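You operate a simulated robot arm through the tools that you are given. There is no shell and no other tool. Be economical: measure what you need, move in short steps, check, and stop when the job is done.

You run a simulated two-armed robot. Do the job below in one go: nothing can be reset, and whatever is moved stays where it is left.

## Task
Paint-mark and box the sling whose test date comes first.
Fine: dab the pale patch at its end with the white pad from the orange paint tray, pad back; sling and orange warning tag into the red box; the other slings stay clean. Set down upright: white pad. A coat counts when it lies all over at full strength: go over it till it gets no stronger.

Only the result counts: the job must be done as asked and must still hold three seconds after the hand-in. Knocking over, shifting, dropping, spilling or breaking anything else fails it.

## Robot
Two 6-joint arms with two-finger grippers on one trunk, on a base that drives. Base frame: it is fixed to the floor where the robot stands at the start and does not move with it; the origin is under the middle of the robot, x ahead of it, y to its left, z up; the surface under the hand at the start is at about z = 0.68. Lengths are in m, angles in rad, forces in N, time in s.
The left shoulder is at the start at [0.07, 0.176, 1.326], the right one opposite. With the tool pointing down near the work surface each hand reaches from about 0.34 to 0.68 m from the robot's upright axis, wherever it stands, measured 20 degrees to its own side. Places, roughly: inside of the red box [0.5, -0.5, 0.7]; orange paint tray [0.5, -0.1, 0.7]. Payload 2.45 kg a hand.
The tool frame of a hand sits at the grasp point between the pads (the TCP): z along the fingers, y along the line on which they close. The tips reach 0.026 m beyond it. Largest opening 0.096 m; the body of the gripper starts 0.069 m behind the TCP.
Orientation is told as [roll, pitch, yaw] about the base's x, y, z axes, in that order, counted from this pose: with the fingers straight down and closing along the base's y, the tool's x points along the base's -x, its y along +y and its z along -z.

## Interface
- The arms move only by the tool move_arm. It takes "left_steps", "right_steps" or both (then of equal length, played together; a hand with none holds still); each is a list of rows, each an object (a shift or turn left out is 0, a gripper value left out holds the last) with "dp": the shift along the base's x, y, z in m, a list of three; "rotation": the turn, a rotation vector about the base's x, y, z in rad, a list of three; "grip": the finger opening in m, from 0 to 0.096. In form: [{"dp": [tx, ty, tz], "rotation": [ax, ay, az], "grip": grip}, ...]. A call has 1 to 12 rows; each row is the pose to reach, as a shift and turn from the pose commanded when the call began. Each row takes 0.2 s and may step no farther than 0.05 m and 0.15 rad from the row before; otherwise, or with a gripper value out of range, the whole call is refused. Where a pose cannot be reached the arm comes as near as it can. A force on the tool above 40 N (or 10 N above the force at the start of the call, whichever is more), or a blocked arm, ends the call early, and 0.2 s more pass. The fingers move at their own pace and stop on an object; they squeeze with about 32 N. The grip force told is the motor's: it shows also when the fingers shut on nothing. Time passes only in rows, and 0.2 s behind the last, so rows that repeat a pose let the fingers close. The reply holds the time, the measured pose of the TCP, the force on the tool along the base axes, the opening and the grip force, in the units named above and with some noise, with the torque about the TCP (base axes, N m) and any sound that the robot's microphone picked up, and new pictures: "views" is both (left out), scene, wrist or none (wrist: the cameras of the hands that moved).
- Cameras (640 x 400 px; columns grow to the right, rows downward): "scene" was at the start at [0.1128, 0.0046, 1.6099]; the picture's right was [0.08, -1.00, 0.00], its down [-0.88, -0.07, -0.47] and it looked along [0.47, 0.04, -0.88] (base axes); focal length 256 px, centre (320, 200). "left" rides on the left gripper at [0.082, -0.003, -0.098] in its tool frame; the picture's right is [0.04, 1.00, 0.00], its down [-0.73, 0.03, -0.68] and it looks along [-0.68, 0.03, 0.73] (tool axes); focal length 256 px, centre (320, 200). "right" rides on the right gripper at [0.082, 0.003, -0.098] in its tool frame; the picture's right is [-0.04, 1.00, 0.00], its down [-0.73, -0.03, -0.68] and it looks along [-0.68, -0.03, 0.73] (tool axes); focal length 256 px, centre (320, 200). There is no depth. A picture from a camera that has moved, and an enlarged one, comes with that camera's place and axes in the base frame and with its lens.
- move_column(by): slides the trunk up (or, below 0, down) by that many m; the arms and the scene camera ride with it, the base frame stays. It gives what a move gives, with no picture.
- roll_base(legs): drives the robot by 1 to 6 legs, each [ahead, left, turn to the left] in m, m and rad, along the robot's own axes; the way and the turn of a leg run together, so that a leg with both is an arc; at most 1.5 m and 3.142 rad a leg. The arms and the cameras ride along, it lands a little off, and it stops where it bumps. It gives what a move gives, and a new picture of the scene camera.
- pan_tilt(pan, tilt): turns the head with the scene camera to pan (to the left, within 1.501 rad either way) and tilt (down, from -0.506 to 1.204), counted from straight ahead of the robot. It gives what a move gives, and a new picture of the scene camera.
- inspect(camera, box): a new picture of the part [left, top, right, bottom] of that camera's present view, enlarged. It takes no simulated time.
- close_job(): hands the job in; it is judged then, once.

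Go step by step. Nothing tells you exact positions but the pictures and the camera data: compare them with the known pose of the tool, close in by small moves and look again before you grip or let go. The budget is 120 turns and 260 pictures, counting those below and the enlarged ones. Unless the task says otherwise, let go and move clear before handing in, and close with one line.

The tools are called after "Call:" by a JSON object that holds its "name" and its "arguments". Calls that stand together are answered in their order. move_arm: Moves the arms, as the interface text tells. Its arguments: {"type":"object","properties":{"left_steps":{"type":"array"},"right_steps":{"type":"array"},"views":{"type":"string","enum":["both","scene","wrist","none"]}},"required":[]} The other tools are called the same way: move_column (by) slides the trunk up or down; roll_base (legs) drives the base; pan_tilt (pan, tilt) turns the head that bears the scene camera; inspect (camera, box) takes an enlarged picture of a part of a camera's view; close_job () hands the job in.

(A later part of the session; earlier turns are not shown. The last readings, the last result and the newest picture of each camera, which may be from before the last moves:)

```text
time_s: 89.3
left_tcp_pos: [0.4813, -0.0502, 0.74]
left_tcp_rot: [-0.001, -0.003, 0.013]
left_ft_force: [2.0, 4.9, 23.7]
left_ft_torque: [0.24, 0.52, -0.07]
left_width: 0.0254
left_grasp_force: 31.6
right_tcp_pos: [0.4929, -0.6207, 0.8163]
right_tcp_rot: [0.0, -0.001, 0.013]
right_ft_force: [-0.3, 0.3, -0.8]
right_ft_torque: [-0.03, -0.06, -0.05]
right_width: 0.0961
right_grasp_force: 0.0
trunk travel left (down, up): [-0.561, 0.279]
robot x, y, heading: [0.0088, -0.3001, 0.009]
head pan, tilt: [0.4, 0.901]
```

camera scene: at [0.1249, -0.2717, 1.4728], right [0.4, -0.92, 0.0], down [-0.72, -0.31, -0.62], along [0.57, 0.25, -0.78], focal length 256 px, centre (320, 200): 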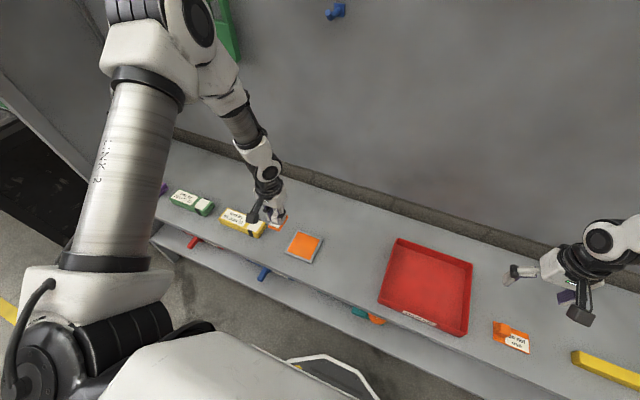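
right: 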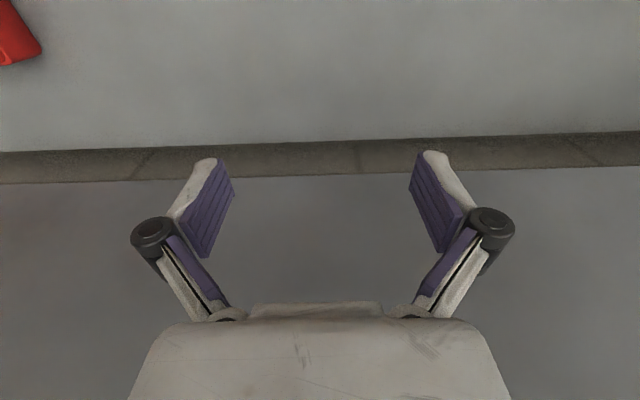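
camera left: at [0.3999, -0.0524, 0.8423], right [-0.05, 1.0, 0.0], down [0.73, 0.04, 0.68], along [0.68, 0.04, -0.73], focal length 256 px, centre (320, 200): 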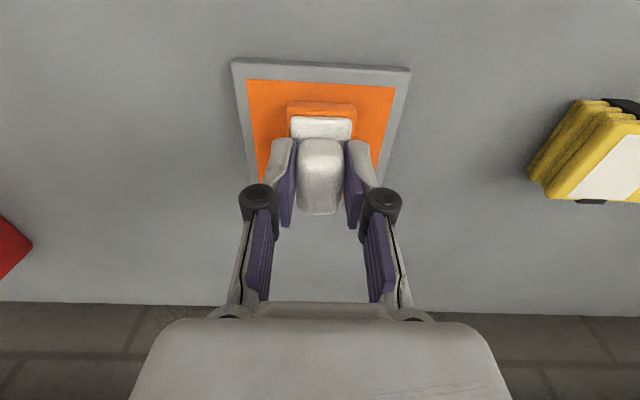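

Contact is solid. To avoid shifting the tray I'll only dab, no strokes: hold, lift, dab again at slightly different spots.

Call:
{"name": "move_arm", "arguments": {"left_steps": [{"dp": [0, 0, 0.001]}, {"dp": [0, 0, 0.001]}, {"dp": [0, 0, 0.015]}, {"dp": [0.008, 0.01, 0.015]}, {"dp": [0.008, 0.01, 0.001]}, {"dp": [0.008, 0.01, 0.001]}, {"dp": [0.008, 0.01, 0.015]}, {"dp": [-0.004, -0.01, 0.015]}, {"dp": [-0.004, -0.01, 0.001]}, {"dp": [-0.004, -0.01, 0.001]}, {"dp": [-0.004, -0.01, 0.015]}, {"dp": [0, 0, 0.04]}], "right_steps": [{"dp": [0, 0, 0.01]}, {"dp": [0, 0, 0.02]}, {"dp": [0, 0, 0.03]}, {"dp": [0, 0, 0.04]}, {"dp": [0, 0, 0.05]}, {"dp": [0, 0, 0.06]}, {"dp": [0, 0, 0.07]}, {"dp": [0, 0, 0.08]}, {"dp": [0, 0, 0.09]}, {"dp": [0, 0, 0.1]}, {"dp": [0, 0, 0.1]}, {"dp": [0, 0, 0.1]}], "views": "none"}}

Call:
{"name": "move_arm", "arguments": {"left_steps": [{"dp": [0, 0.02, 0.04]}, {"dp": [0, 0.05, 0.08]}, {"dp": [0, 0.08, 0.08]}], "views": "both"}}

```text
time_s: 91.9
left_tcp_pos: [0.4807, -0.0493, 0.7795]
left_tcp_rot: [-0.002, 0.0, 0.011]
left_ft_force: [-0.4, -0.4, -1.1]
left_ft_torque: [-0.01, 0.0, 0.01]
left_width: 0.0255
left_grasp_force: 32.5
right_tcp_pos: [0.4926, -0.6199, 0.9145]
right_tcp_rot: [0.0, -0.001, 0.011]
right_ft_force: [-1.0, -0.4, 0.1]
right_ft_torque: [-0.01, -0.01, -0.02]
right_width: 0.096
right_grasp_force: 0.0
trunk travel left (down, up): [-0.561, 0.279]
robot x, y, heading: [0.0078, -0.3038, 0.017]
head pan, tilt: [0.4, 0.901]
```

```text
time_s: 92.7
left_tcp_pos: [0.4825, 0.03, 0.8581]
left_tcp_rot: [-0.001, 0.001, 0.01]
left_ft_force: [0.4, -0.2, -0.7]
left_ft_torque: [-0.03, 0.05, -0.01]
left_width: 0.0254
left_grasp_force: 32.0
right_tcp_pos: [0.4949, -0.6197, 0.9146]
right_tcp_rot: [-0.002, 0.0, 0.013]
right_ft_force: [0.5, -0.3, 0.3]
right_ft_torque: [-0.03, -0.01, 0.01]
right_width: 0.0961
right_grasp_force: 0.0
trunk travel left (down, up): [-0.561, 0.279]
robot x, y, heading: [0.0055, -0.2992, 0.015]
head pan, tilt: [0.4, 0.901]
camera scene: at [0.1257, -0.2693, 1.3726], right [0.4, -0.92, 0.0], down [-0.72, -0.31, -0.62], along [0.57, 0.25, -0.78], focal length 256 px, centre (320, 200)
camera left: at [0.4013, 0.028, 0.9572], right [-0.05, 1.0, 0.0], down [0.73, 0.04, 0.68], along [0.68, 0.03, -0.73], focal length 256 px, centre (320, 200)
```

scene: 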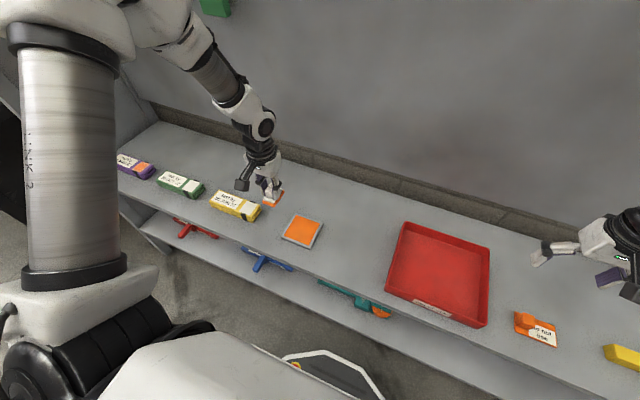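
left: 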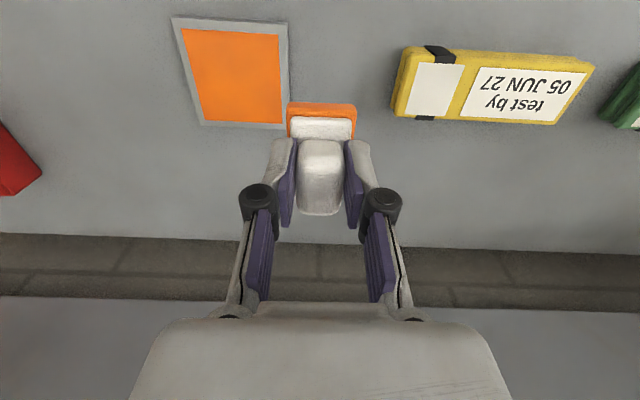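

The tray stayed put. I'll drive back left to the purple sling.

Call:
{"name": "roll_base", "arguments": {"legs": [[0, 0.5, -0.013]]}}

Call:
{"name": "inspect", "arguments": {"camera": "left", "box": [270, 0, 590, 200]}}

```text
time_s: 95.7
left_tcp_pos: [0.4762, 0.5349, 0.8584]
left_tcp_rot: [0.0, 0.001, 0.014]
left_ft_force: [0.2, -0.4, -0.9]
left_ft_torque: [-0.03, 0.0, -0.01]
left_width: 0.0255
left_grasp_force: 31.9
right_tcp_pos: [0.4884, -0.1155, 0.9144]
right_tcp_rot: [-0.001, 0.0, 0.014]
right_ft_force: [-0.6, -0.2, 0.9]
right_ft_torque: [-0.02, -0.01, 0.0]
right_width: 0.096
right_grasp_force: 0.1
trunk travel left (down, up): [-0.561, 0.279]
robot x, y, heading: [0.0003, 0.2068, 0.014]
head pan, tilt: [0.4, 0.901]
camera scene: at [0.1182, 0.2335, 1.3727], right [0.4, -0.92, 0.0], down [-0.72, -0.32, -0.62], along [0.57, 0.25, -0.78], focal length 256 px, centre (320, 200)
```

scene: 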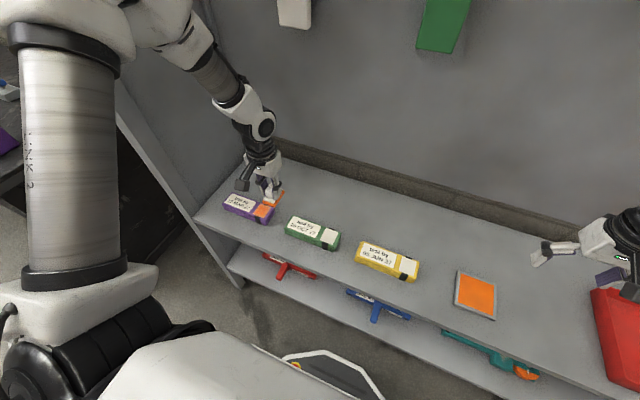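

```text
2.00 times, centred on (430, 100) of left
camera zoom: at [0.3934, 0.5317, 0.9577], right [-0.05, 1.0, 0.0], down [0.73, 0.04, 0.68], along [0.68, 0.04, -0.73], focal length 512 px, centre (100, 400)
```

zoom: 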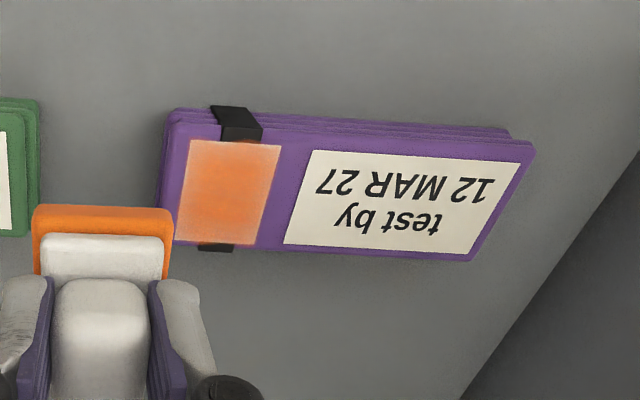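

The patch centre is about (0.484, 0.5965). I'll press with strokes again using the reloaded pad.

Call:
{"name": "move_arm", "arguments": {"left_steps": [{"dp": [0, 0.035, -0.02]}, {"dp": [0, 0.062, -0.05]}, {"dp": [0, 0.062, -0.08]}, {"dp": [0, 0.062, -0.0935]}], "views": "none"}}

Call:
{"name": "move_arm", "arguments": {"left_steps": [{"dp": [0.012, 0.004, 0]}, {"dp": [-0.012, 0.004, 0]}, {"dp": [0.012, 0.004, 0]}, {"dp": [-0.012, 0.004, 0]}, {"dp": [0.012, -0.004, 0]}, {"dp": [-0.012, -0.004, 0]}, {"dp": [0.012, -0.004, 0]}, {"dp": [-0.012, -0.004, 0]}, {"dp": [0.012, 0.0, 0]}, {"dp": [-0.012, 0.0, 0]}, {"dp": [0.012, 0.0, 0]}, {"dp": [0, 0, 0]}], "views": "none"}}

Call:
{"name": "move_arm", "arguments": {"left_steps": [{"dp": [0.012, 0.004, 0]}, {"dp": [-0.012, 0.004, 0]}, {"dp": [0.012, 0.004, 0]}, {"dp": [-0.012, 0.004, 0]}, {"dp": [0.012, -0.004, 0]}, {"dp": [-0.012, -0.004, 0]}, {"dp": [0.012, -0.004, 0]}, {"dp": [-0.012, -0.004, 0]}, {"dp": [0.012, 0.0, 0]}, {"dp": [-0.012, 0.0, 0]}, {"dp": [0, 0.0, 0]}, {"dp": [0, 0, 0.03]}], "views": "none"}}

Call:
{"name": "move_arm", "arguments": {"left_steps": [{"dp": [0, -0.02, 0.02]}, {"dp": [0.0, -0.05, 0.04]}, {"dp": [0.0, -0.08, 0.055]}], "views": "none"}}

Call:
{"name": "inspect", "arguments": {"camera": "left", "box": [350, 30, 510, 130]}}

```text
time_s: 96.7
left_tcp_pos: [0.4755, 0.5963, 0.7633]
left_tcp_rot: [0.0, 0.0, 0.014]
left_ft_force: [-0.2, 0.1, -1.1]
left_ft_torque: [-0.02, 0.02, -0.01]
left_width: 0.025
left_grasp_force: 31.8
right_tcp_pos: [0.4877, -0.1135, 0.9142]
right_tcp_rot: [-0.001, 0.0, 0.014]
right_ft_force: [0.4, 0.1, 0.6]
right_ft_torque: [-0.01, -0.03, 0.02]
right_width: 0.0959
right_grasp_force: 0.1
trunk travel left (down, up): [-0.561, 0.279]
robot x, y, heading: [-0.0014, 0.2003, 0.016]
head pan, tilt: [0.4, 0.901]
```

```text
time_s: 99.3
left_tcp_pos: [0.4749, 0.5959, 0.7673]
left_tcp_rot: [-0.002, -0.001, 0.015]
left_ft_force: [-0.3, -0.1, -1.5]
left_ft_torque: [0.01, -0.04, -0.01]
left_width: 0.0255
left_grasp_force: 31.7
right_tcp_pos: [0.4879, -0.1149, 0.9148]
right_tcp_rot: [0.001, -0.001, 0.016]
right_ft_force: [-0.3, 0.2, -0.6]
right_ft_torque: [-0.02, -0.01, 0.04]
right_width: 0.0959
right_grasp_force: 0.1
trunk travel left (down, up): [-0.561, 0.279]
robot x, y, heading: [0.0008, 0.2035, 0.012]
head pan, tilt: [0.4, 0.901]
```

```text
time_s: 101.9
left_tcp_pos: [0.472, 0.5959, 0.7952]
left_tcp_rot: [-0.002, -0.001, 0.013]
left_ft_force: [-0.3, -0.6, -0.7]
left_ft_torque: [0.03, -0.03, 0.01]
left_width: 0.0252
left_grasp_force: 31.8
right_tcp_pos: [0.4865, -0.1164, 0.9158]
right_tcp_rot: [0.002, -0.002, 0.014]
right_ft_force: [0.6, 0.4, -0.3]
right_ft_torque: [0.02, -0.01, 0.0]
right_width: 0.0959
right_grasp_force: 0.0
trunk travel left (down, up): [-0.561, 0.279]
robot x, y, heading: [0.0002, 0.2039, 0.016]
head pan, tilt: [0.4, 0.901]
```

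```text
time_s: 102.7
left_tcp_pos: [0.4754, 0.5155, 0.8501]
left_tcp_rot: [-0.001, 0.0, 0.015]
left_ft_force: [-0.2, -0.9, -1.0]
left_ft_torque: [0.03, -0.01, 0.0]
left_width: 0.0254
left_grasp_force: 32.4
right_tcp_pos: [0.4882, -0.1167, 0.9146]
right_tcp_rot: [0.003, 0.002, 0.014]
right_ft_force: [-0.5, 0.2, 0.1]
right_ft_torque: [0.0, 0.01, 0.0]
right_width: 0.096
right_grasp_force: 0.1
trunk travel left (down, up): [-0.561, 0.279]
robot x, y, heading: [-0.0009, 0.2022, 0.012]
head pan, tilt: [0.4, 0.901]
```

```text
4.00 times, centred on (430, 80) of left
camera zoom: at [0.3935, 0.5123, 0.9495], right [-0.05, 1.0, 0.0], down [0.73, 0.04, 0.68], along [0.68, 0.04, -0.73], focal length 1024 px, centre (-120, 680)
```

zoom: 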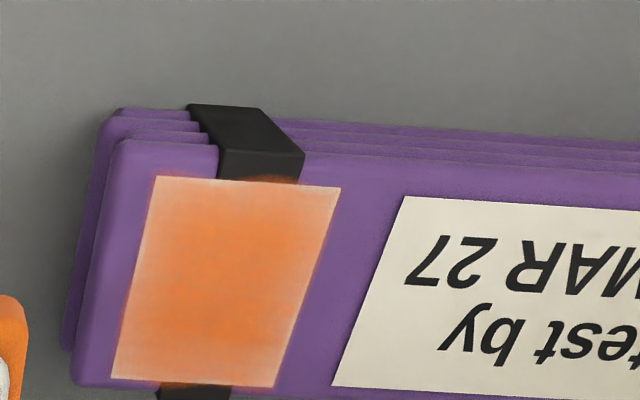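

That contact was too light, since the pad sits higher in the grip now. I'll press about 5 mm lower this time.

Call:
{"name": "move_arm", "arguments": {"left_steps": [{"dp": [0, 0.035, -0.02]}, {"dp": [0, 0.07, -0.04]}, {"dp": [0, 0.081, -0.08]}, {"dp": [0, 0.081, -0.088]}, {"dp": [0, 0.081, -0.0905]}], "views": "none"}}

Call:
{"name": "move_arm", "arguments": {"left_steps": [{"dp": [0.012, 0.004, 0]}, {"dp": [-0.012, 0.004, 0]}, {"dp": [0.012, 0.004, 0]}, {"dp": [-0.012, 0.004, 0]}, {"dp": [0.012, -0.004, 0]}, {"dp": [-0.012, -0.004, 0]}, {"dp": [0.012, -0.004, 0]}, {"dp": [-0.012, -0.004, 0]}, {"dp": [0.012, 0.0, 0]}, {"dp": [-0.012, 0.0, 0]}, {"dp": [0.012, 0.0, 0]}, {"dp": [0, 0, 0]}], "views": "none"}}

```text
time_s: 103.9
left_tcp_pos: [0.4741, 0.5967, 0.7623]
left_tcp_rot: [0.002, -0.005, 0.014]
left_ft_force: [-0.5, 5.6, 31.9]
left_ft_torque: [0.18, -0.16, 0.07]
left_width: 0.0259
left_grasp_force: 32.1
right_tcp_pos: [0.4862, -0.1162, 0.9157]
right_tcp_rot: [0.002, -0.003, 0.015]
right_ft_force: [0.9, -0.1, -0.2]
right_ft_torque: [0.04, 0.04, 0.01]
right_width: 0.0962
right_grasp_force: 0.1
trunk travel left (down, up): [-0.561, 0.279]
robot x, y, heading: [-0.001, 0.2034, 0.017]
head pan, tilt: [0.4, 0.901]
```

```text
time_s: 104.6
left_tcp_pos: [0.4699, 0.6008, 0.7614]
left_tcp_rot: [0.001, -0.002, 0.013]
left_ft_force: [-5.0, -1.5, 21.9]
left_ft_torque: [-0.1, 0.02, -0.02]
left_width: 0.0256
left_grasp_force: 32.6
right_tcp_pos: [0.4864, -0.1172, 0.9145]
right_tcp_rot: [0.002, -0.003, 0.012]
right_ft_force: [0.0, -0.2, 0.1]
right_ft_torque: [-0.01, 0.01, -0.01]
right_width: 0.096
right_grasp_force: 0.1
trunk travel left (down, up): [-0.561, 0.279]
robot x, y, heading: [-0.0004, 0.2029, 0.016]
head pan, tilt: [0.4, 0.901]
stopped in row 3 (left hand): the force on the tool passed its limit at 45 N (the readings are from after the stop); the commanded pose is now the measured one
```

The force was too high, and the commanded pose was reset to the measured one. I'll ease off slightly and stroke around the centre.

Call:
{"name": "move_arm", "arguments": {"left_steps": [{"dp": [0.012, -0.002, 0.0005]}, {"dp": [-0.004, -0.002, 0.0005]}, {"dp": [0.016, 0.0, 0.0005]}, {"dp": [-0.004, 0.0, 0.0005]}, {"dp": [0.016, -0.004, 0.0005]}, {"dp": [-0.004, -0.004, 0.0005]}, {"dp": [0.016, -0.006, 0.0005]}, {"dp": [-0.004, -0.006, 0.0005]}, {"dp": [0.016, -0.004, 0.0005]}, {"dp": [-0.004, -0.002, 0.0005]}, {"dp": [0.006, -0.004, 0.0005]}], "views": "none"}}

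Call:
{"name": "move_arm", "arguments": {"left_steps": [{"dp": [0, 0, 0.03]}, {"dp": [0, -0.02, 0.05]}, {"dp": [0.0, -0.05, 0.07]}, {"dp": [0.0, -0.08, 0.088]}], "views": "none"}}

Call:
{"name": "inspect", "arguments": {"camera": "left", "box": [350, 30, 510, 130]}}

```text
time_s: 107.0
left_tcp_pos: [0.4745, 0.5976, 0.7608]
left_tcp_rot: [0.001, 0.0, 0.013]
left_ft_force: [-10.0, 13.0, 30.9]
left_ft_torque: [0.46, 0.06, 0.09]
left_width: 0.0254
left_grasp_force: 31.8
right_tcp_pos: [0.4857, -0.1155, 0.916]
right_tcp_rot: [0.002, -0.003, 0.014]
right_ft_force: [-0.6, -0.4, -1.1]
right_ft_torque: [0.04, 0.0, 0.0]
right_width: 0.096
right_grasp_force: 0.1
trunk travel left (down, up): [-0.561, 0.279]
robot x, y, heading: [0.0034, 0.2078, 0.015]
head pan, tilt: [0.4, 0.901]
```

```text
time_s: 108.0
left_tcp_pos: [0.4756, 0.5155, 0.8469]
left_tcp_rot: [0.003, -0.001, 0.015]
left_ft_force: [-0.1, -0.7, -0.7]
left_ft_torque: [0.02, -0.03, -0.04]
left_width: 0.0252
left_grasp_force: 31.0
right_tcp_pos: [0.4876, -0.1172, 0.9139]
right_tcp_rot: [0.001, -0.001, 0.015]
right_ft_force: [0.9, -0.4, 0.1]
right_ft_torque: [0.02, 0.01, -0.03]
right_width: 0.096
right_grasp_force: 0.0
trunk travel left (down, up): [-0.561, 0.279]
robot x, y, heading: [-0.0006, 0.202, 0.011]
head pan, tilt: [0.4, 0.901]
```

```text
4.00 times, centred on (430, 80) of left
camera zoom: at [0.3952, 0.5122, 0.946], right [-0.05, 1.0, 0.0], down [0.73, 0.04, 0.68], along [0.68, 0.04, -0.73], focal length 1024 px, centre (-120, 680)
```

zoom: 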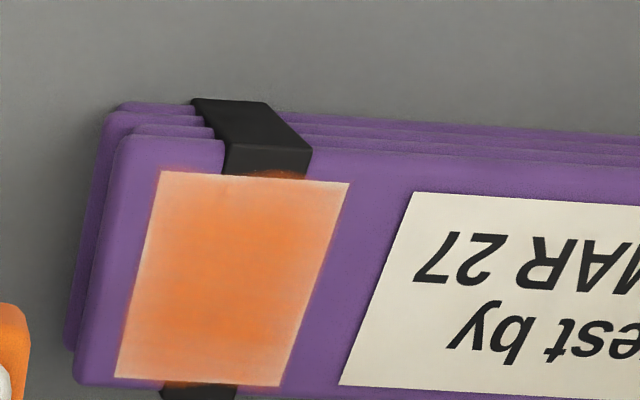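

The edges still lag. I'll do three longer sets with the strokes biased to +y, -y and centre, then check.

Call:
{"name": "move_arm", "arguments": {"left_steps": [{"dp": [0, 0.035, -0.02]}, {"dp": [0, 0.07, -0.04]}, {"dp": [0, 0.081, -0.075]}, {"dp": [0, 0.081, -0.0845]}], "views": "none"}}

Call:
{"name": "move_arm", "arguments": {"left_steps": [{"dp": [0.012, 0.008, 0]}, {"dp": [-0.014, 0.008, 0]}, {"dp": [0.012, 0.008, 0]}, {"dp": [-0.014, 0.008, 0]}, {"dp": [0.012, 0.008, 0]}, {"dp": [-0.014, 0.008, 0]}, {"dp": [0.012, 0.006, 0]}, {"dp": [-0.014, 0.006, 0]}, {"dp": [0.012, 0.006, 0]}, {"dp": [-0.014, 0.006, 0]}, {"dp": [0.012, 0.006, 0]}, {"dp": [0, 0, 0]}], "views": "none"}}

Call:
{"name": "move_arm", "arguments": {"left_steps": [{"dp": [0.012, -0.006, 0]}, {"dp": [-0.014, -0.006, 0]}, {"dp": [0.012, -0.006, 0]}, {"dp": [-0.014, -0.006, 0]}, {"dp": [0.012, -0.006, 0]}, {"dp": [-0.014, -0.006, 0]}, {"dp": [0.012, -0.004, 0]}, {"dp": [-0.014, -0.004, 0]}, {"dp": [0.012, 0.002, 0]}, {"dp": [-0.014, 0.004, 0]}, {"dp": [0.012, 0.004, 0]}, {"dp": [0, 0, 0]}], "views": "none"}}

Call:
{"name": "move_arm", "arguments": {"left_steps": [{"dp": [0, 0, 0.03]}, {"dp": [0, -0.02, 0.05]}, {"dp": [0.0, -0.05, 0.07]}, {"dp": [0.0, -0.08, 0.085]}], "views": "none"}}

Call:
{"name": "inspect", "arguments": {"camera": "left", "box": [350, 30, 510, 130]}}

```text
time_s: 109.0
left_tcp_pos: [0.4784, 0.5984, 0.7629]
left_tcp_rot: [0.001, 0.002, 0.013]
left_ft_force: [-0.4, 0.1, -1.9]
left_ft_torque: [0.04, 0.0, 0.0]
left_width: 0.0253
left_grasp_force: 31.7
right_tcp_pos: [0.4878, -0.1149, 0.915]
right_tcp_rot: [-0.001, 0.001, 0.015]
right_ft_force: [-0.3, -0.6, 0.9]
right_ft_torque: [-0.01, -0.04, -0.04]
right_width: 0.096
right_grasp_force: 0.0
trunk travel left (down, up): [-0.561, 0.279]
robot x, y, heading: [-0.0, 0.2036, 0.013]
head pan, tilt: [0.4, 0.901]
```

```text
time_s: 111.6
left_tcp_pos: [0.4763, 0.5995, 0.7637]
left_tcp_rot: [0.0, 0.0, 0.014]
left_ft_force: [0.7, 0.2, -2.3]
left_ft_torque: [-0.03, 0.0, 0.0]
left_width: 0.0253
left_grasp_force: 31.8
right_tcp_pos: [0.4882, -0.1153, 0.9158]
right_tcp_rot: [0.0, -0.002, 0.012]
right_ft_force: [0.2, 0.1, 0.4]
right_ft_torque: [0.01, -0.05, 0.02]
right_width: 0.0963
right_grasp_force: 0.1
trunk travel left (down, up): [-0.561, 0.279]
robot x, y, heading: [-0.0006, 0.2055, 0.014]
head pan, tilt: [0.4, 0.901]
```

```text
time_s: 114.2
left_tcp_pos: [0.4789, 0.5979, 0.7665]
left_tcp_rot: [0.0, 0.0, 0.011]
left_ft_force: [-0.6, 0.0, -0.9]
left_ft_torque: [0.04, -0.02, -0.01]
left_width: 0.0252
left_grasp_force: 32.1
right_tcp_pos: [0.4876, -0.1161, 0.9143]
right_tcp_rot: [0.001, 0.0, 0.013]
right_ft_force: [0.6, 0.6, -0.4]
right_ft_torque: [-0.04, -0.01, 0.0]
right_width: 0.0959
right_grasp_force: 0.0
trunk travel left (down, up): [-0.561, 0.279]
robot x, y, heading: [0.0005, 0.2001, 0.013]
head pan, tilt: [0.4, 0.901]
```

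```text
time_s: 115.2
left_tcp_pos: [0.4772, 0.5184, 0.8502]
left_tcp_rot: [0.0, 0.0, 0.012]
left_ft_force: [0.0, -1.2, -0.8]
left_ft_torque: [0.01, -0.01, 0.02]
left_width: 0.0252
left_grasp_force: 31.8
right_tcp_pos: [0.4873, -0.1168, 0.9142]
right_tcp_rot: [0.002, 0.001, 0.016]
right_ft_force: [-1.1, -1.2, 0.1]
right_ft_torque: [0.02, -0.04, 0.01]
right_width: 0.0961
right_grasp_force: 0.2
trunk travel left (down, up): [-0.561, 0.279]
robot x, y, heading: [0.001, 0.203, 0.015]
head pan, tilt: [0.4, 0.901]
```

```text
4.00 times, centred on (430, 80) of left
camera zoom: at [0.3951, 0.5142, 0.9502], right [-0.05, 1.0, 0.0], down [0.73, 0.04, 0.68], along [0.68, 0.04, -0.73], focal length 1024 px, centre (-120, 680)
```

zoom: 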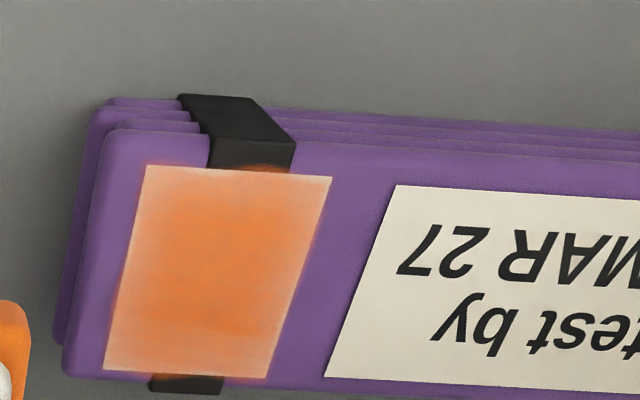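

Contact fades because the arm yields upward as it strokes. I'll approach until I have about 10–15 N, then stroke with a slowly sinking target.

Call:
{"name": "move_arm", "arguments": {"left_steps": [{"dp": [0, 0.035, -0.02]}, {"dp": [0, 0.07, -0.04]}, {"dp": [0, 0.08, -0.078]}, {"dp": [0, 0.08, -0.089]}], "views": "none"}}

Call:
{"name": "move_arm", "arguments": {"left_steps": [{"dp": [0.012, 0.005, -0.0003]}, {"dp": [-0.014, 0.005, -0.0006]}, {"dp": [0.012, 0.005, -0.001]}, {"dp": [-0.014, 0.005, -0.0013]}, {"dp": [0.012, -0.005, -0.0016]}, {"dp": [-0.014, -0.005, -0.002]}, {"dp": [0.012, -0.005, -0.0023]}, {"dp": [-0.014, -0.005, -0.0026]}, {"dp": [0.012, 0.005, -0.003]}, {"dp": [-0.014, 0.005, -0.003]}, {"dp": [0, 0, -0.003]}], "views": "none"}}

```text
time_s: 116.2
left_tcp_pos: [0.4762, 0.597, 0.7617]
left_tcp_rot: [0.003, -0.002, 0.013]
left_ft_force: [0.0, -0.8, 6.4]
left_ft_torque: [-0.14, -0.04, 0.02]
left_width: 0.0253
left_grasp_force: 32.1
right_tcp_pos: [0.4864, -0.1158, 0.915]
right_tcp_rot: [0.0, -0.002, 0.012]
right_ft_force: [-0.1, -1.1, -0.2]
right_ft_torque: [0.0, 0.0, -0.01]
right_width: 0.096
right_grasp_force: 0.0
trunk travel left (down, up): [-0.561, 0.279]
robot x, y, heading: [0.0001, 0.2036, 0.012]
head pan, tilt: [0.4, 0.901]
```

```text
time_s: 117.2
left_tcp_pos: [0.4731, 0.6032, 0.7624]
left_tcp_rot: [0.001, -0.014, 0.013]
left_ft_force: [3.4, -5.2, 11.6]
left_ft_torque: [-0.2, 0.14, 0.05]
left_width: 0.0252
left_grasp_force: 32.0
right_tcp_pos: [0.4868, -0.1161, 0.9145]
right_tcp_rot: [0.003, -0.001, 0.013]
right_ft_force: [-0.2, 0.8, -0.1]
right_ft_torque: [-0.01, -0.03, 0.02]
right_width: 0.0963
right_grasp_force: 0.0
trunk travel left (down, up): [-0.561, 0.279]
robot x, y, heading: [-0.002, 0.2035, 0.014]
head pan, tilt: [0.4, 0.901]
stopped in row 5 (left hand): the force on the tool passed its limit at 41 N (the readings are from after the stop); the commanded pose is now the measured one
```

A wide, fast stroke spiked the force. I'll use slower, shorter strokes at this height.

Call:
{"name": "move_arm", "arguments": {"left_steps": [{"dp": [-0.006, 0.0, -0.0005]}, {"dp": [0.002, 0.0, -0.0005]}, {"dp": [0.01, 0.0, -0.0005]}, {"dp": [0.014, -0.002, -0.0005]}, {"dp": [0.006, -0.004, -0.0005]}, {"dp": [-0.002, -0.004, -0.0005]}, {"dp": [-0.008, -0.006, -0.0005]}, {"dp": [0.0, -0.008, -0.0005]}, {"dp": [0.008, -0.01, -0.0005]}, {"dp": [0.014, -0.012, -0.0005]}, {"dp": [0.006, -0.012, -0.0005]}, {"dp": [-0.002, -0.012, -0.0005]}], "views": "none"}}

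Call:
{"name": "move_arm", "arguments": {"left_steps": [{"dp": [-0.006, 0.0, -0.0005]}, {"dp": [-0.006, 0.006, -0.0005]}, {"dp": [-0.006, 0.012, -0.0005]}, {"dp": [0.002, 0.014, -0.0005]}, {"dp": [0.01, 0.014, -0.0005]}, {"dp": [0.016, 0.014, -0.0005]}, {"dp": [0.016, 0.007, -0.0005]}, {"dp": [0.016, 0.001, -0.0005]}, {"dp": [0.009, 0.002, -0.0005]}, {"dp": [0.002, 0.004, -0.0005]}, {"dp": [0.005, 0.006, -0.0005]}], "views": "none"}}

```text
time_s: 119.8
left_tcp_pos: [0.473, 0.5906, 0.7623]
left_tcp_rot: [0.004, -0.015, 0.012]
left_ft_force: [11.4, -3.7, 24.8]
left_ft_torque: [-0.22, -0.33, -0.01]
left_width: 0.0255
left_grasp_force: 31.7
right_tcp_pos: [0.4861, -0.1176, 0.9152]
right_tcp_rot: [0.002, -0.002, 0.011]
right_ft_force: [-0.2, 1.1, -0.7]
right_ft_torque: [-0.02, -0.01, 0.02]
right_width: 0.096
right_grasp_force: 0.0
trunk travel left (down, up): [-0.561, 0.279]
robot x, y, heading: [0.0025, 0.2039, 0.014]
head pan, tilt: [0.4, 0.901]
```

```text
time_s: 122.2
left_tcp_pos: [0.474, 0.5934, 0.7631]
left_tcp_rot: [0.005, -0.012, 0.012]
left_ft_force: [3.4, -13.4, 29.8]
left_ft_torque: [-0.69, 0.1, 0.12]
left_width: 0.0254
left_grasp_force: 31.5
right_tcp_pos: [0.486, -0.1192, 0.9151]
right_tcp_rot: [0.004, -0.002, 0.012]
right_ft_force: [0.1, 1.0, -0.9]
right_ft_torque: [0.0, 0.01, -0.03]
right_width: 0.0961
right_grasp_force: 0.1
trunk travel left (down, up): [-0.561, 0.279]
robot x, y, heading: [0.0039, 0.2038, 0.013]
head pan, tilt: [0.4, 0.901]
```

Good sustained contact that time. I'll lift and look.

Call:
{"name": "move_arm", "arguments": {"left_steps": [{"dp": [0, 0, 0.02]}, {"dp": [0, -0.02, 0.05]}, {"dp": [0.0, -0.05, 0.07]}, {"dp": [0.0, -0.08, 0.088]}], "views": "none"}}

Call:
{"name": "inspect", "arguments": {"camera": "left", "box": [350, 30, 510, 130]}}

Call:
{"name": "inspect", "arguments": {"camera": "left", "box": [0, 0, 640, 400]}}

```text
time_s: 123.2
left_tcp_pos: [0.4769, 0.5162, 0.8491]
left_tcp_rot: [0.005, -0.009, 0.015]
left_ft_force: [0.0, -1.1, -2.1]
left_ft_torque: [0.05, -0.01, -0.01]
left_width: 0.0251
left_grasp_force: 32.0
right_tcp_pos: [0.4874, -0.1172, 0.9144]
right_tcp_rot: [0.003, -0.001, 0.013]
right_ft_force: [0.1, -0.4, 0.3]
right_ft_torque: [0.02, -0.02, 0.0]
right_width: 0.0961
right_grasp_force: 0.1
trunk travel left (down, up): [-0.561, 0.279]
robot x, y, heading: [0.0016, 0.204, 0.016]
head pan, tilt: [0.4, 0.901]
```

```text
4.00 times, centred on (430, 80) of left
camera zoom: at [0.3943, 0.5131, 0.9468], right [-0.05, 1.0, 0.0], down [0.73, 0.04, 0.69], along [0.69, 0.04, -0.73], focal length 1024 px, centre (-120, 680)
```

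zoom: 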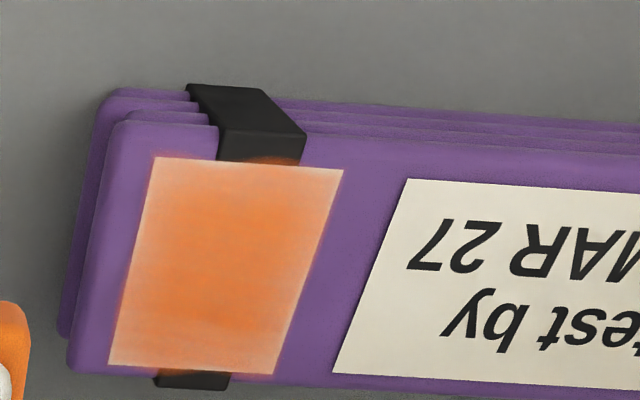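

```text
1.00 times, centred on (320, 200) of left (not enlarged: the box is as wide or as high as the picture)
camera zoom: at [0.3943, 0.5131, 0.9468], right [-0.05, 1.0, 0.0], down [0.73, 0.04, 0.69], along [0.69, 0.04, -0.73], focal length 256 px, centre (320, 200)
```

zoom: 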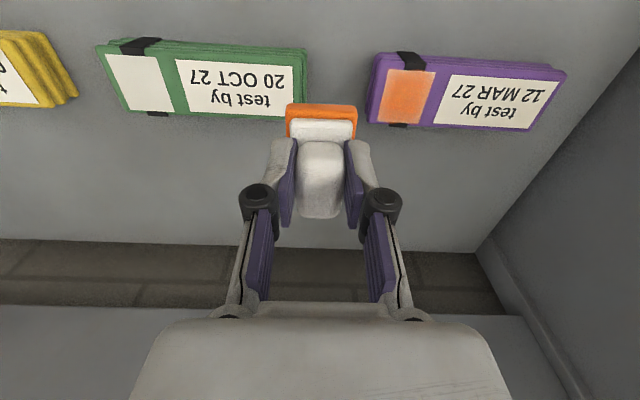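

I want a close look at the edges before going on, so I'll move the wrist camera closer.

Call:
{"name": "move_arm", "arguments": {"left_steps": [{"dp": [-0.03, 0.0, -0.01]}, {"dp": [-0.06, 0.01, -0.03]}, {"dp": [-0.08, 0.02, -0.045]}], "views": "wrist"}}

Call:
{"name": "inspect", "arguments": {"camera": "left", "box": [370, 90, 490, 170]}}

Call:
{"name": "inspect", "arguments": {"camera": "scene", "box": [220, 180, 300, 230]}}

```text
time_s: 124.0
left_tcp_pos: [0.3954, 0.5374, 0.8028]
left_tcp_rot: [0.001, -0.011, 0.011]
left_ft_force: [0.1, 0.2, -0.4]
left_ft_torque: [-0.03, 0.01, 0.0]
left_width: 0.0257
left_grasp_force: 32.3
right_tcp_pos: [0.4876, -0.1158, 0.9145]
right_tcp_rot: [-0.003, -0.001, 0.014]
right_ft_force: [0.4, 0.5, 0.6]
right_ft_torque: [0.01, 0.02, -0.01]
right_width: 0.096
right_grasp_force: 0.1
trunk travel left (down, up): [-0.561, 0.279]
robot x, y, heading: [0.0021, 0.2021, 0.006]
head pan, tilt: [0.4, 0.901]
camera left: at [0.3136, 0.5347, 0.9013], right [-0.05, 1.0, 0.0], down [0.73, 0.04, 0.69], along [0.69, 0.04, -0.73], focal length 256 px, centre (320, 200)
```

left: 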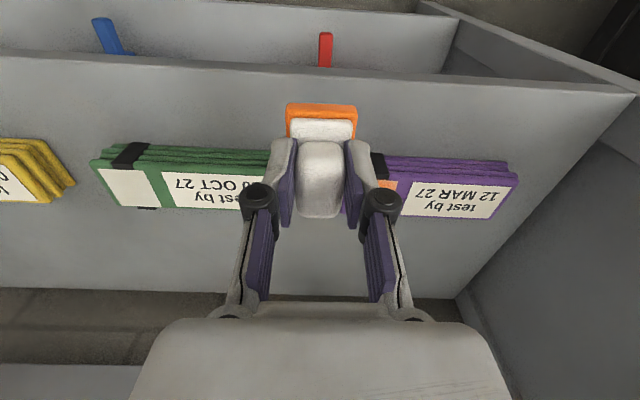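

```text
5.00 times, centred on (430, 130) of left
camera zoom: at [0.3136, 0.5347, 0.9013], right [-0.05, 1.0, 0.0], down [0.73, 0.04, 0.69], along [0.69, 0.04, -0.73], focal length 1280 px, centre (-230, 550)
```

zoom: 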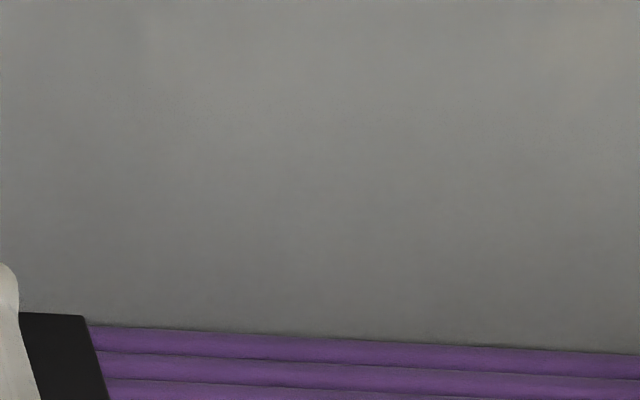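

```text
8.00 times, centred on (260, 205) of scene
camera zoom: at [0.1189, 0.2345, 1.3728], right [0.4, -0.92, 0.0], down [-0.72, -0.32, -0.62], along [0.57, 0.25, -0.78], focal length 2051 px, centre (800, 160)
```

zoom: 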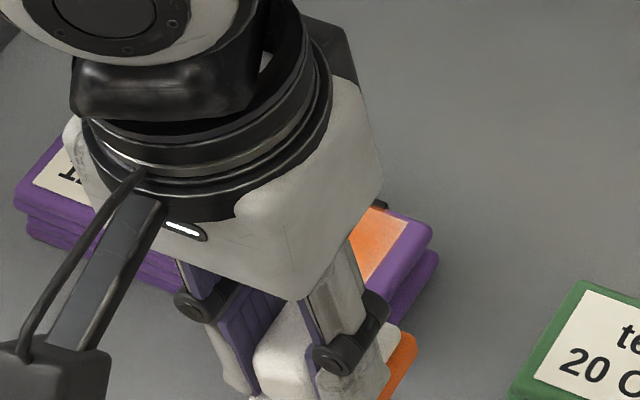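

That's the wrong angle. I'll move the hand farther out so the patch shows near the top of the wrist view, up close.

Call:
{"name": "move_arm", "arguments": {"left_steps": [{"dp": [0.02, -0.02, 0.03]}, {"dp": [0.05, -0.04, 0.05]}, {"dp": [0.09, -0.04, 0.05]}, {"dp": [0.12, -0.035, 0.03]}, {"dp": [0.13, -0.035, 0.015]}], "views": "scene"}}

Call:
{"name": "inspect", "arguments": {"camera": "left", "box": [380, 0, 508, 80]}}

Call:
{"name": "inspect", "arguments": {"camera": "scene", "box": [210, 180, 290, 230]}}

```text
time_s: 125.2
left_tcp_pos: [0.5258, 0.5014, 0.8188]
left_tcp_rot: [0.001, -0.011, 0.012]
left_ft_force: [0.3, -1.1, -1.4]
left_ft_torque: [0.0, 0.03, -0.01]
left_width: 0.0251
left_grasp_force: 31.7
right_tcp_pos: [0.4887, -0.116, 0.914]
right_tcp_rot: [0.001, 0.0, 0.012]
right_ft_force: [0.6, -0.4, -0.6]
right_ft_torque: [0.0, -0.03, 0.0]
right_width: 0.0961
right_grasp_force: 0.1
trunk travel left (down, up): [-0.561, 0.279]
robot x, y, heading: [0.0066, 0.2032, 0.013]
head pan, tilt: [0.4, 0.901]
camera scene: at [0.1193, 0.2332, 1.3727], right [0.4, -0.92, 0.0], down [-0.72, -0.31, -0.62], along [0.57, 0.25, -0.78], focal length 256 px, centre (320, 200)
```

scene: 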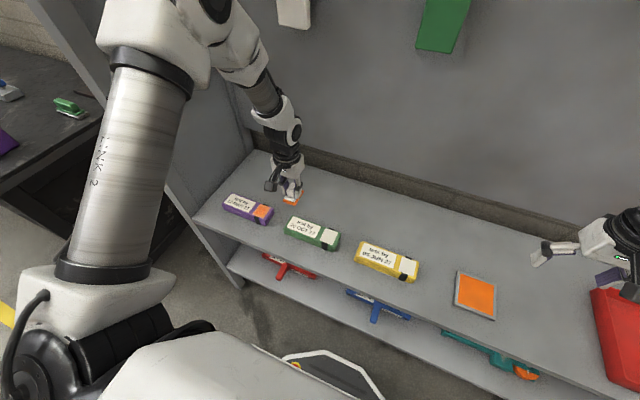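

```text
5.00 times, centred on (444, 40) of left
camera zoom: at [0.4449, 0.4981, 0.9172], right [-0.05, 1.0, 0.0], down [0.73, 0.04, 0.69], along [0.69, 0.04, -0.73], focal length 1280 px, centre (-300, 1000)
```

zoom: 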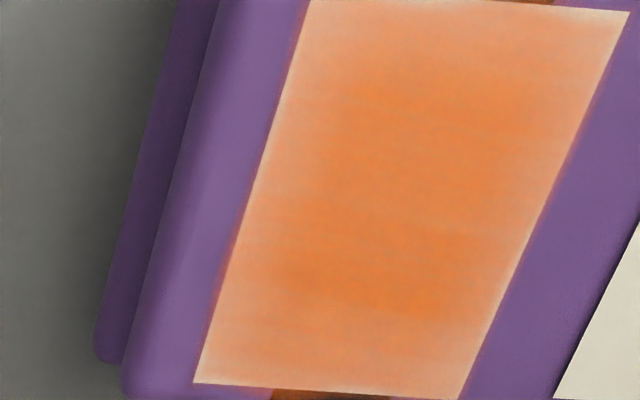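

```text
8.00 times, centred on (250, 205) of scene
camera zoom: at [0.1193, 0.2332, 1.3727], right [0.4, -0.92, 0.0], down [-0.72, -0.31, -0.62], along [0.57, 0.25, -0.78], focal length 2051 px, centre (880, 160)
```

zoom: 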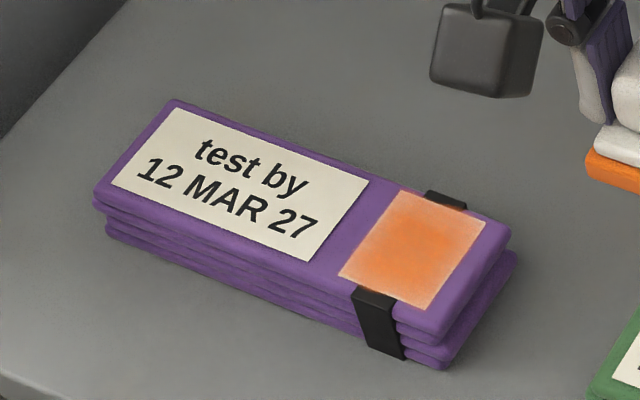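

The edges are clearly weaker and it's not yet full colour. As a test I'll press offset to the +y edge with slow strokes, to see whether the pad still delivers.

Call:
{"name": "move_arm", "arguments": {"left_steps": [{"dp": [-0.02, 0.03, 0.01]}, {"dp": [-0.04, 0.07, 0.0]}, {"dp": [-0.05, 0.106, -0.02]}, {"dp": [-0.05, 0.106, -0.047]}, {"dp": [-0.05, 0.106, -0.056]}, {"dp": [-0.05, 0.106, -0.0575]}], "views": "none"}}

Call:
{"name": "move_arm", "arguments": {"left_steps": [{"dp": [-0.006, 0.0, -0.0005]}, {"dp": [-0.012, 0.0, -0.0005]}, {"dp": [-0.006, 0.002, -0.0005]}, {"dp": [0.0, 0.002, -0.0005]}, {"dp": [0.006, 0.002, -0.0005]}, {"dp": [0.012, 0.0, -0.0005]}, {"dp": [0.006, -0.002, -0.0005]}, {"dp": [0.0, -0.002, -0.0005]}, {"dp": [-0.006, -0.002, -0.0005]}, {"dp": [-0.012, 0.0, -0.0005]}, {"dp": [-0.006, 0.0, -0.0005]}, {"dp": [0, 0.0, -0.0005]}], "views": "none"}}

Call:
{"name": "move_arm", "arguments": {"left_steps": [{"dp": [0, 0, 0.03]}, {"dp": [0.02, -0.04, 0.045]}, {"dp": [0.04, -0.08, 0.055]}, {"dp": [0.05, -0.106, 0.057]}], "views": "none"}}

Call:
{"name": "inspect", "arguments": {"camera": "left", "box": [380, 0, 508, 80]}}

```text
time_s: 126.6
left_tcp_pos: [0.4757, 0.6086, 0.7613]
left_tcp_rot: [0.004, -0.011, 0.012]
left_ft_force: [2.9, 2.7, 12.1]
left_ft_torque: [-0.12, 0.1, 0.01]
left_width: 0.0254
left_grasp_force: 31.8
right_tcp_pos: [0.4876, -0.1173, 0.9147]
right_tcp_rot: [0.002, 0.0, 0.011]
right_ft_force: [0.6, -0.4, -0.1]
right_ft_torque: [0.0, 0.01, 0.01]
right_width: 0.096
right_grasp_force: 0.1
trunk travel left (down, up): [-0.561, 0.279]
robot x, y, heading: [-0.0001, 0.2054, 0.014]
head pan, tilt: [0.4, 0.901]
```

```text
time_s: 129.2
left_tcp_pos: [0.473, 0.6072, 0.7595]
left_tcp_rot: [0.003, -0.009, 0.014]
left_ft_force: [-10.2, 0.7, 25.8]
left_ft_torque: [0.04, 0.46, 0.03]
left_width: 0.0255
left_grasp_force: 31.9
right_tcp_pos: [0.4849, -0.1163, 0.9154]
right_tcp_rot: [0.002, -0.004, 0.016]
right_ft_force: [-0.4, -0.4, -0.6]
right_ft_torque: [-0.05, 0.01, -0.02]
right_width: 0.096
right_grasp_force: 0.1
trunk travel left (down, up): [-0.561, 0.279]
robot x, y, heading: [0.0024, 0.2061, 0.011]
head pan, tilt: [0.4, 0.901]
```

```text
time_s: 130.2
left_tcp_pos: [0.5271, 0.5008, 0.8163]
left_tcp_rot: [0.003, -0.01, 0.013]
left_ft_force: [0.7, 0.1, -0.4]
left_ft_torque: [-0.03, 0.01, 0.03]
left_width: 0.0251
left_grasp_force: 32.2
right_tcp_pos: [0.4878, -0.1171, 0.9144]
right_tcp_rot: [0.002, 0.0, 0.014]
right_ft_force: [0.0, -0.5, -0.2]
right_ft_torque: [0.01, 0.01, 0.02]
right_width: 0.0959
right_grasp_force: 0.0
trunk travel left (down, up): [-0.561, 0.279]
robot x, y, heading: [0.0027, 0.2048, 0.012]
head pan, tilt: [0.4, 0.901]
```

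```text
5.00 times, centred on (444, 40) of left
camera zoom: at [0.4446, 0.4971, 0.9157], right [-0.05, 1.0, 0.0], down [0.73, 0.04, 0.69], along [0.69, 0.04, -0.73], focal length 1280 px, centre (-300, 1000)
```

zoom: 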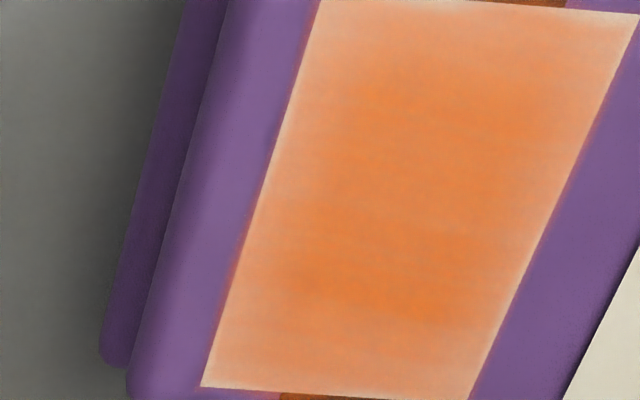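

The +y edge deepened, so the pad still delivers. I'll do perimeter rounds with slow strokes.

Call:
{"name": "move_arm", "arguments": {"left_steps": [{"dp": [-0.02, 0.03, 0.01]}, {"dp": [-0.04, 0.065, 0.0]}, {"dp": [-0.051, 0.096, -0.02]}, {"dp": [-0.051, 0.096, -0.047]}, {"dp": [-0.051, 0.096, -0.0555]}], "views": "none"}}

Call:
{"name": "move_arm", "arguments": {"left_steps": [{"dp": [0.007, 0.006, 0]}, {"dp": [0.013, 0.01, 0]}, {"dp": [0.006, 0.01, 0]}, {"dp": [0, 0.01, 0]}, {"dp": [-0.007, 0.01, -0.0005]}, {"dp": [-0.014, 0.01, -0.0005]}, {"dp": [-0.014, 0.003, -0.0005]}, {"dp": [-0.014, -0.004, -0.0005]}, {"dp": [-0.014, -0.01, -0.0005]}, {"dp": [-0.007, -0.01, -0.0005]}, {"dp": [0, -0.01, -0.0005]}, {"dp": [0.007, -0.01, -0.0005]}], "views": "none"}}

Call:
{"name": "move_arm", "arguments": {"left_steps": [{"dp": [0.006, 0, 0]}, {"dp": [0.006, 0.007, 0]}, {"dp": [0.006, 0.014, 0]}, {"dp": [0.006, 0.02, 0]}, {"dp": [-0.001, 0.02, 0]}, {"dp": [-0.007, 0.02, 0]}, {"dp": [-0.014, 0.02, 0]}, {"dp": [-0.021, 0.02, 0]}, {"dp": [-0.021, 0.013, 0]}, {"dp": [-0.021, 0.006, 0]}, {"dp": [-0.021, 0, 0]}, {"dp": [-0.014, 0, 0]}], "views": "none"}}

Call:
{"name": "move_arm", "arguments": {"left_steps": [{"dp": [0.007, 0, 0]}, {"dp": [0.014, 0, 0]}, {"dp": [0.02, 0, 0]}, {"dp": [0.02, 0.007, 0]}, {"dp": [0.02, 0.014, 0]}, {"dp": [0.02, 0.02, 0]}, {"dp": [0.013, 0.02, 0]}, {"dp": [0.007, 0.02, 0]}, {"dp": [0, 0.02, 0]}, {"dp": [-0.007, 0.02, 0]}, {"dp": [-0.007, 0.014, 0]}, {"dp": [-0.007, 0.007, 0]}], "views": "none"}}

Call:
{"name": "move_arm", "arguments": {"left_steps": [{"dp": [0, 0, 0.03]}, {"dp": [0.02, -0.04, 0.045]}, {"dp": [0.045, -0.075, 0.055]}, {"dp": [0.064, -0.093, 0.057]}], "views": "none"}}

Call:
{"name": "inspect", "arguments": {"camera": "left", "box": [380, 0, 508, 80]}}

```text
time_s: 131.4
left_tcp_pos: [0.4779, 0.5979, 0.7614]
left_tcp_rot: [0.001, -0.011, 0.012]
left_ft_force: [0.5, 0.9, 0.1]
left_ft_torque: [-0.05, 0.05, 0.03]
left_width: 0.0253
left_grasp_force: 31.9
right_tcp_pos: [0.4885, -0.1152, 0.9154]
right_tcp_rot: [-0.001, 0.001, 0.011]
right_ft_force: [0.4, 0.6, 0.8]
right_ft_torque: [0.02, 0.0, 0.01]
right_width: 0.0961
right_grasp_force: 0.0
trunk travel left (down, up): [-0.561, 0.279]
robot x, y, heading: [0.0007, 0.2075, 0.009]
head pan, tilt: [0.4, 0.901]
```

```text
time_s: 134.0
left_tcp_pos: [0.4807, 0.5871, 0.7633]
left_tcp_rot: [0.004, -0.011, 0.012]
left_ft_force: [-8.1, -0.8, 17.1]
left_ft_torque: [-0.09, 0.64, -0.01]
left_width: 0.0252
left_grasp_force: 31.9
right_tcp_pos: [0.4862, -0.1176, 0.9158]
right_tcp_rot: [0.003, -0.003, 0.012]
right_ft_force: [0.6, -0.2, -0.4]
right_ft_torque: [0.01, -0.02, -0.03]
right_width: 0.096
right_grasp_force: 0.0
trunk travel left (down, up): [-0.561, 0.279]
robot x, y, heading: [0.0, 0.2018, 0.011]
head pan, tilt: [0.4, 0.901]
```

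```text
time_s: 136.6
left_tcp_pos: [0.465, 0.5874, 0.7622]
left_tcp_rot: [0.002, -0.01, 0.012]
left_ft_force: [-11.4, 1.5, 23.4]
left_ft_torque: [-0.04, 0.38, -0.02]
left_width: 0.0252
left_grasp_force: 32.3
right_tcp_pos: [0.4862, -0.117, 0.9159]
right_tcp_rot: [0.003, -0.003, 0.013]
right_ft_force: [-0.7, -0.2, -0.8]
right_ft_torque: [0.03, 0.0, 0.01]
right_width: 0.096
right_grasp_force: 0.0
trunk travel left (down, up): [-0.561, 0.279]
robot x, y, heading: [0.0025, 0.2002, 0.016]
head pan, tilt: [0.4, 0.901]
```

```text
time_s: 139.2
left_tcp_pos: [0.4599, 0.5957, 0.7621]
left_tcp_rot: [0.002, -0.01, 0.011]
left_ft_force: [-1.7, 8.0, 22.0]
left_ft_torque: [0.21, -0.06, 0.07]
left_width: 0.0253
left_grasp_force: 31.9
right_tcp_pos: [0.4865, -0.116, 0.9156]
right_tcp_rot: [0.001, -0.003, 0.014]
right_ft_force: [1.3, 0.2, 0.7]
right_ft_torque: [-0.01, -0.05, 0.0]
right_width: 0.0959
right_grasp_force: 0.1
trunk travel left (down, up): [-0.561, 0.279]
robot x, y, heading: [-0.0003, 0.2034, 0.018]
head pan, tilt: [0.4, 0.901]
```

```text
time_s: 140.2
left_tcp_pos: [0.5266, 0.5033, 0.8186]
left_tcp_rot: [0.001, -0.01, 0.014]
left_ft_force: [0.3, 0.5, -1.0]
left_ft_torque: [0.0, 0.0, -0.01]
left_width: 0.0253
left_grasp_force: 32.2
right_tcp_pos: [0.4886, -0.1152, 0.9139]
right_tcp_rot: [0.0, -0.001, 0.014]
right_ft_force: [0.4, -0.1, 0.6]
right_ft_torque: [-0.02, 0.02, -0.01]
right_width: 0.0958
right_grasp_force: 0.1
trunk travel left (down, up): [-0.561, 0.279]
robot x, y, heading: [0.0028, 0.2051, 0.013]
head pan, tilt: [0.4, 0.901]
```

```text
5.00 times, centred on (444, 40) of left
camera zoom: at [0.444, 0.4995, 0.9172], right [-0.05, 1.0, 0.0], down [0.73, 0.04, 0.69], along [0.69, 0.04, -0.73], focal length 1280 px, centre (-300, 1000)
```

zoom: 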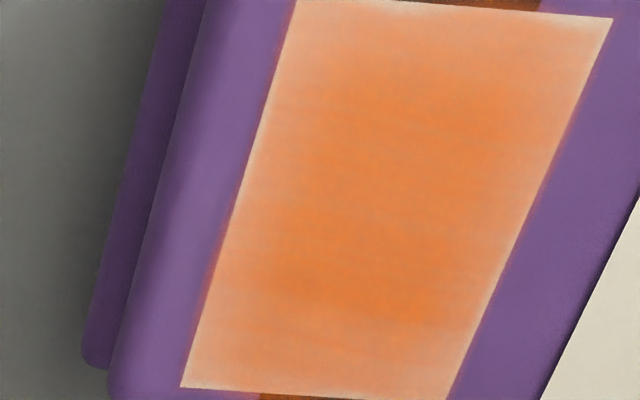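

It's improving slowly, so a fresh load should speed it up. I'll go back to the tray.

Call:
{"name": "move_arm", "arguments": {"left_steps": [{"dp": [-0.02, 0.02, 0.03]}, {"dp": [-0.045, 0.02, 0.04]}], "views": "none"}}

Call:
{"name": "roll_base", "arguments": {"legs": [[0, -0.5, -0.013]]}}

Call:
{"name": "inspect", "arguments": {"camera": "left", "box": [0, 0, 640, 400]}}

```text
time_s: 140.8
left_tcp_pos: [0.4813, 0.5231, 0.8586]
left_tcp_rot: [0.002, -0.011, 0.012]
left_ft_force: [-0.9, 0.1, -0.3]
left_ft_torque: [-0.01, 0.02, -0.04]
left_width: 0.0253
left_grasp_force: 31.8
right_tcp_pos: [0.4879, -0.1165, 0.9139]
right_tcp_rot: [-0.001, 0.001, 0.012]
right_ft_force: [-1.0, -0.6, 0.0]
right_ft_torque: [0.02, -0.01, 0.0]
right_width: 0.0959
right_grasp_force: 0.0
trunk travel left (down, up): [-0.561, 0.279]
robot x, y, heading: [0.0038, 0.2026, 0.012]
head pan, tilt: [0.4, 0.901]
```

```text
time_s: 143.8
left_tcp_pos: [0.4887, 0.0211, 0.8586]
left_tcp_rot: [0.003, -0.009, 0.005]
left_ft_force: [0.5, -0.1, -0.6]
left_ft_torque: [0.01, 0.02, -0.01]
left_width: 0.0255
left_grasp_force: 31.7
right_tcp_pos: [0.4915, -0.619, 0.9148]
right_tcp_rot: [0.0, 0.0, 0.006]
right_ft_force: [0.4, -0.1, 0.0]
right_ft_torque: [-0.01, -0.01, -0.01]
right_width: 0.0961
right_grasp_force: 0.1
trunk travel left (down, up): [-0.561, 0.279]
robot x, y, heading: [0.008, -0.2957, 0.009]
head pan, tilt: [0.4, 0.901]
camera scene: at [0.124, -0.2671, 1.3728], right [0.39, -0.92, 0.0], down [-0.72, -0.31, -0.62], along [0.57, 0.25, -0.78], focal length 256 px, centre (320, 200)
```

scene: 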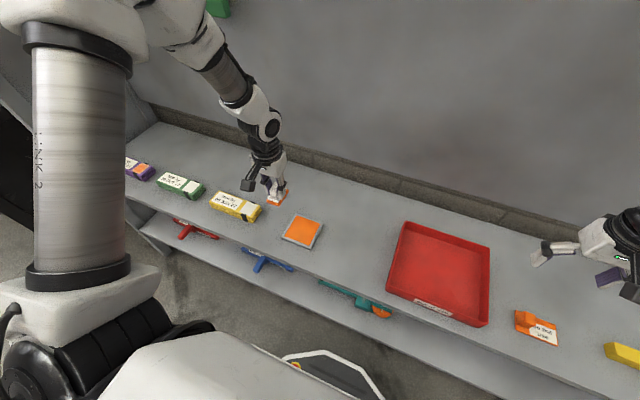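

```text
1.00 times, centred on (320, 200) of left (not enlarged: the box is as wide or as high as the picture)
camera zoom: at [0.4065, 0.0184, 0.9566], right [-0.05, 1.0, 0.0], down [0.73, 0.03, 0.69], along [0.69, 0.03, -0.73], focal length 256 px, centre (320, 200)
```

zoom: 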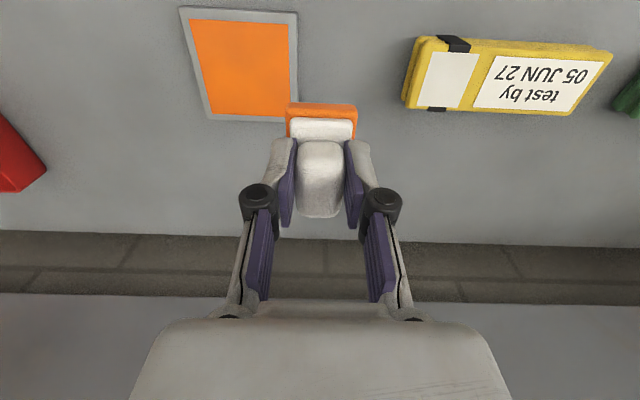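

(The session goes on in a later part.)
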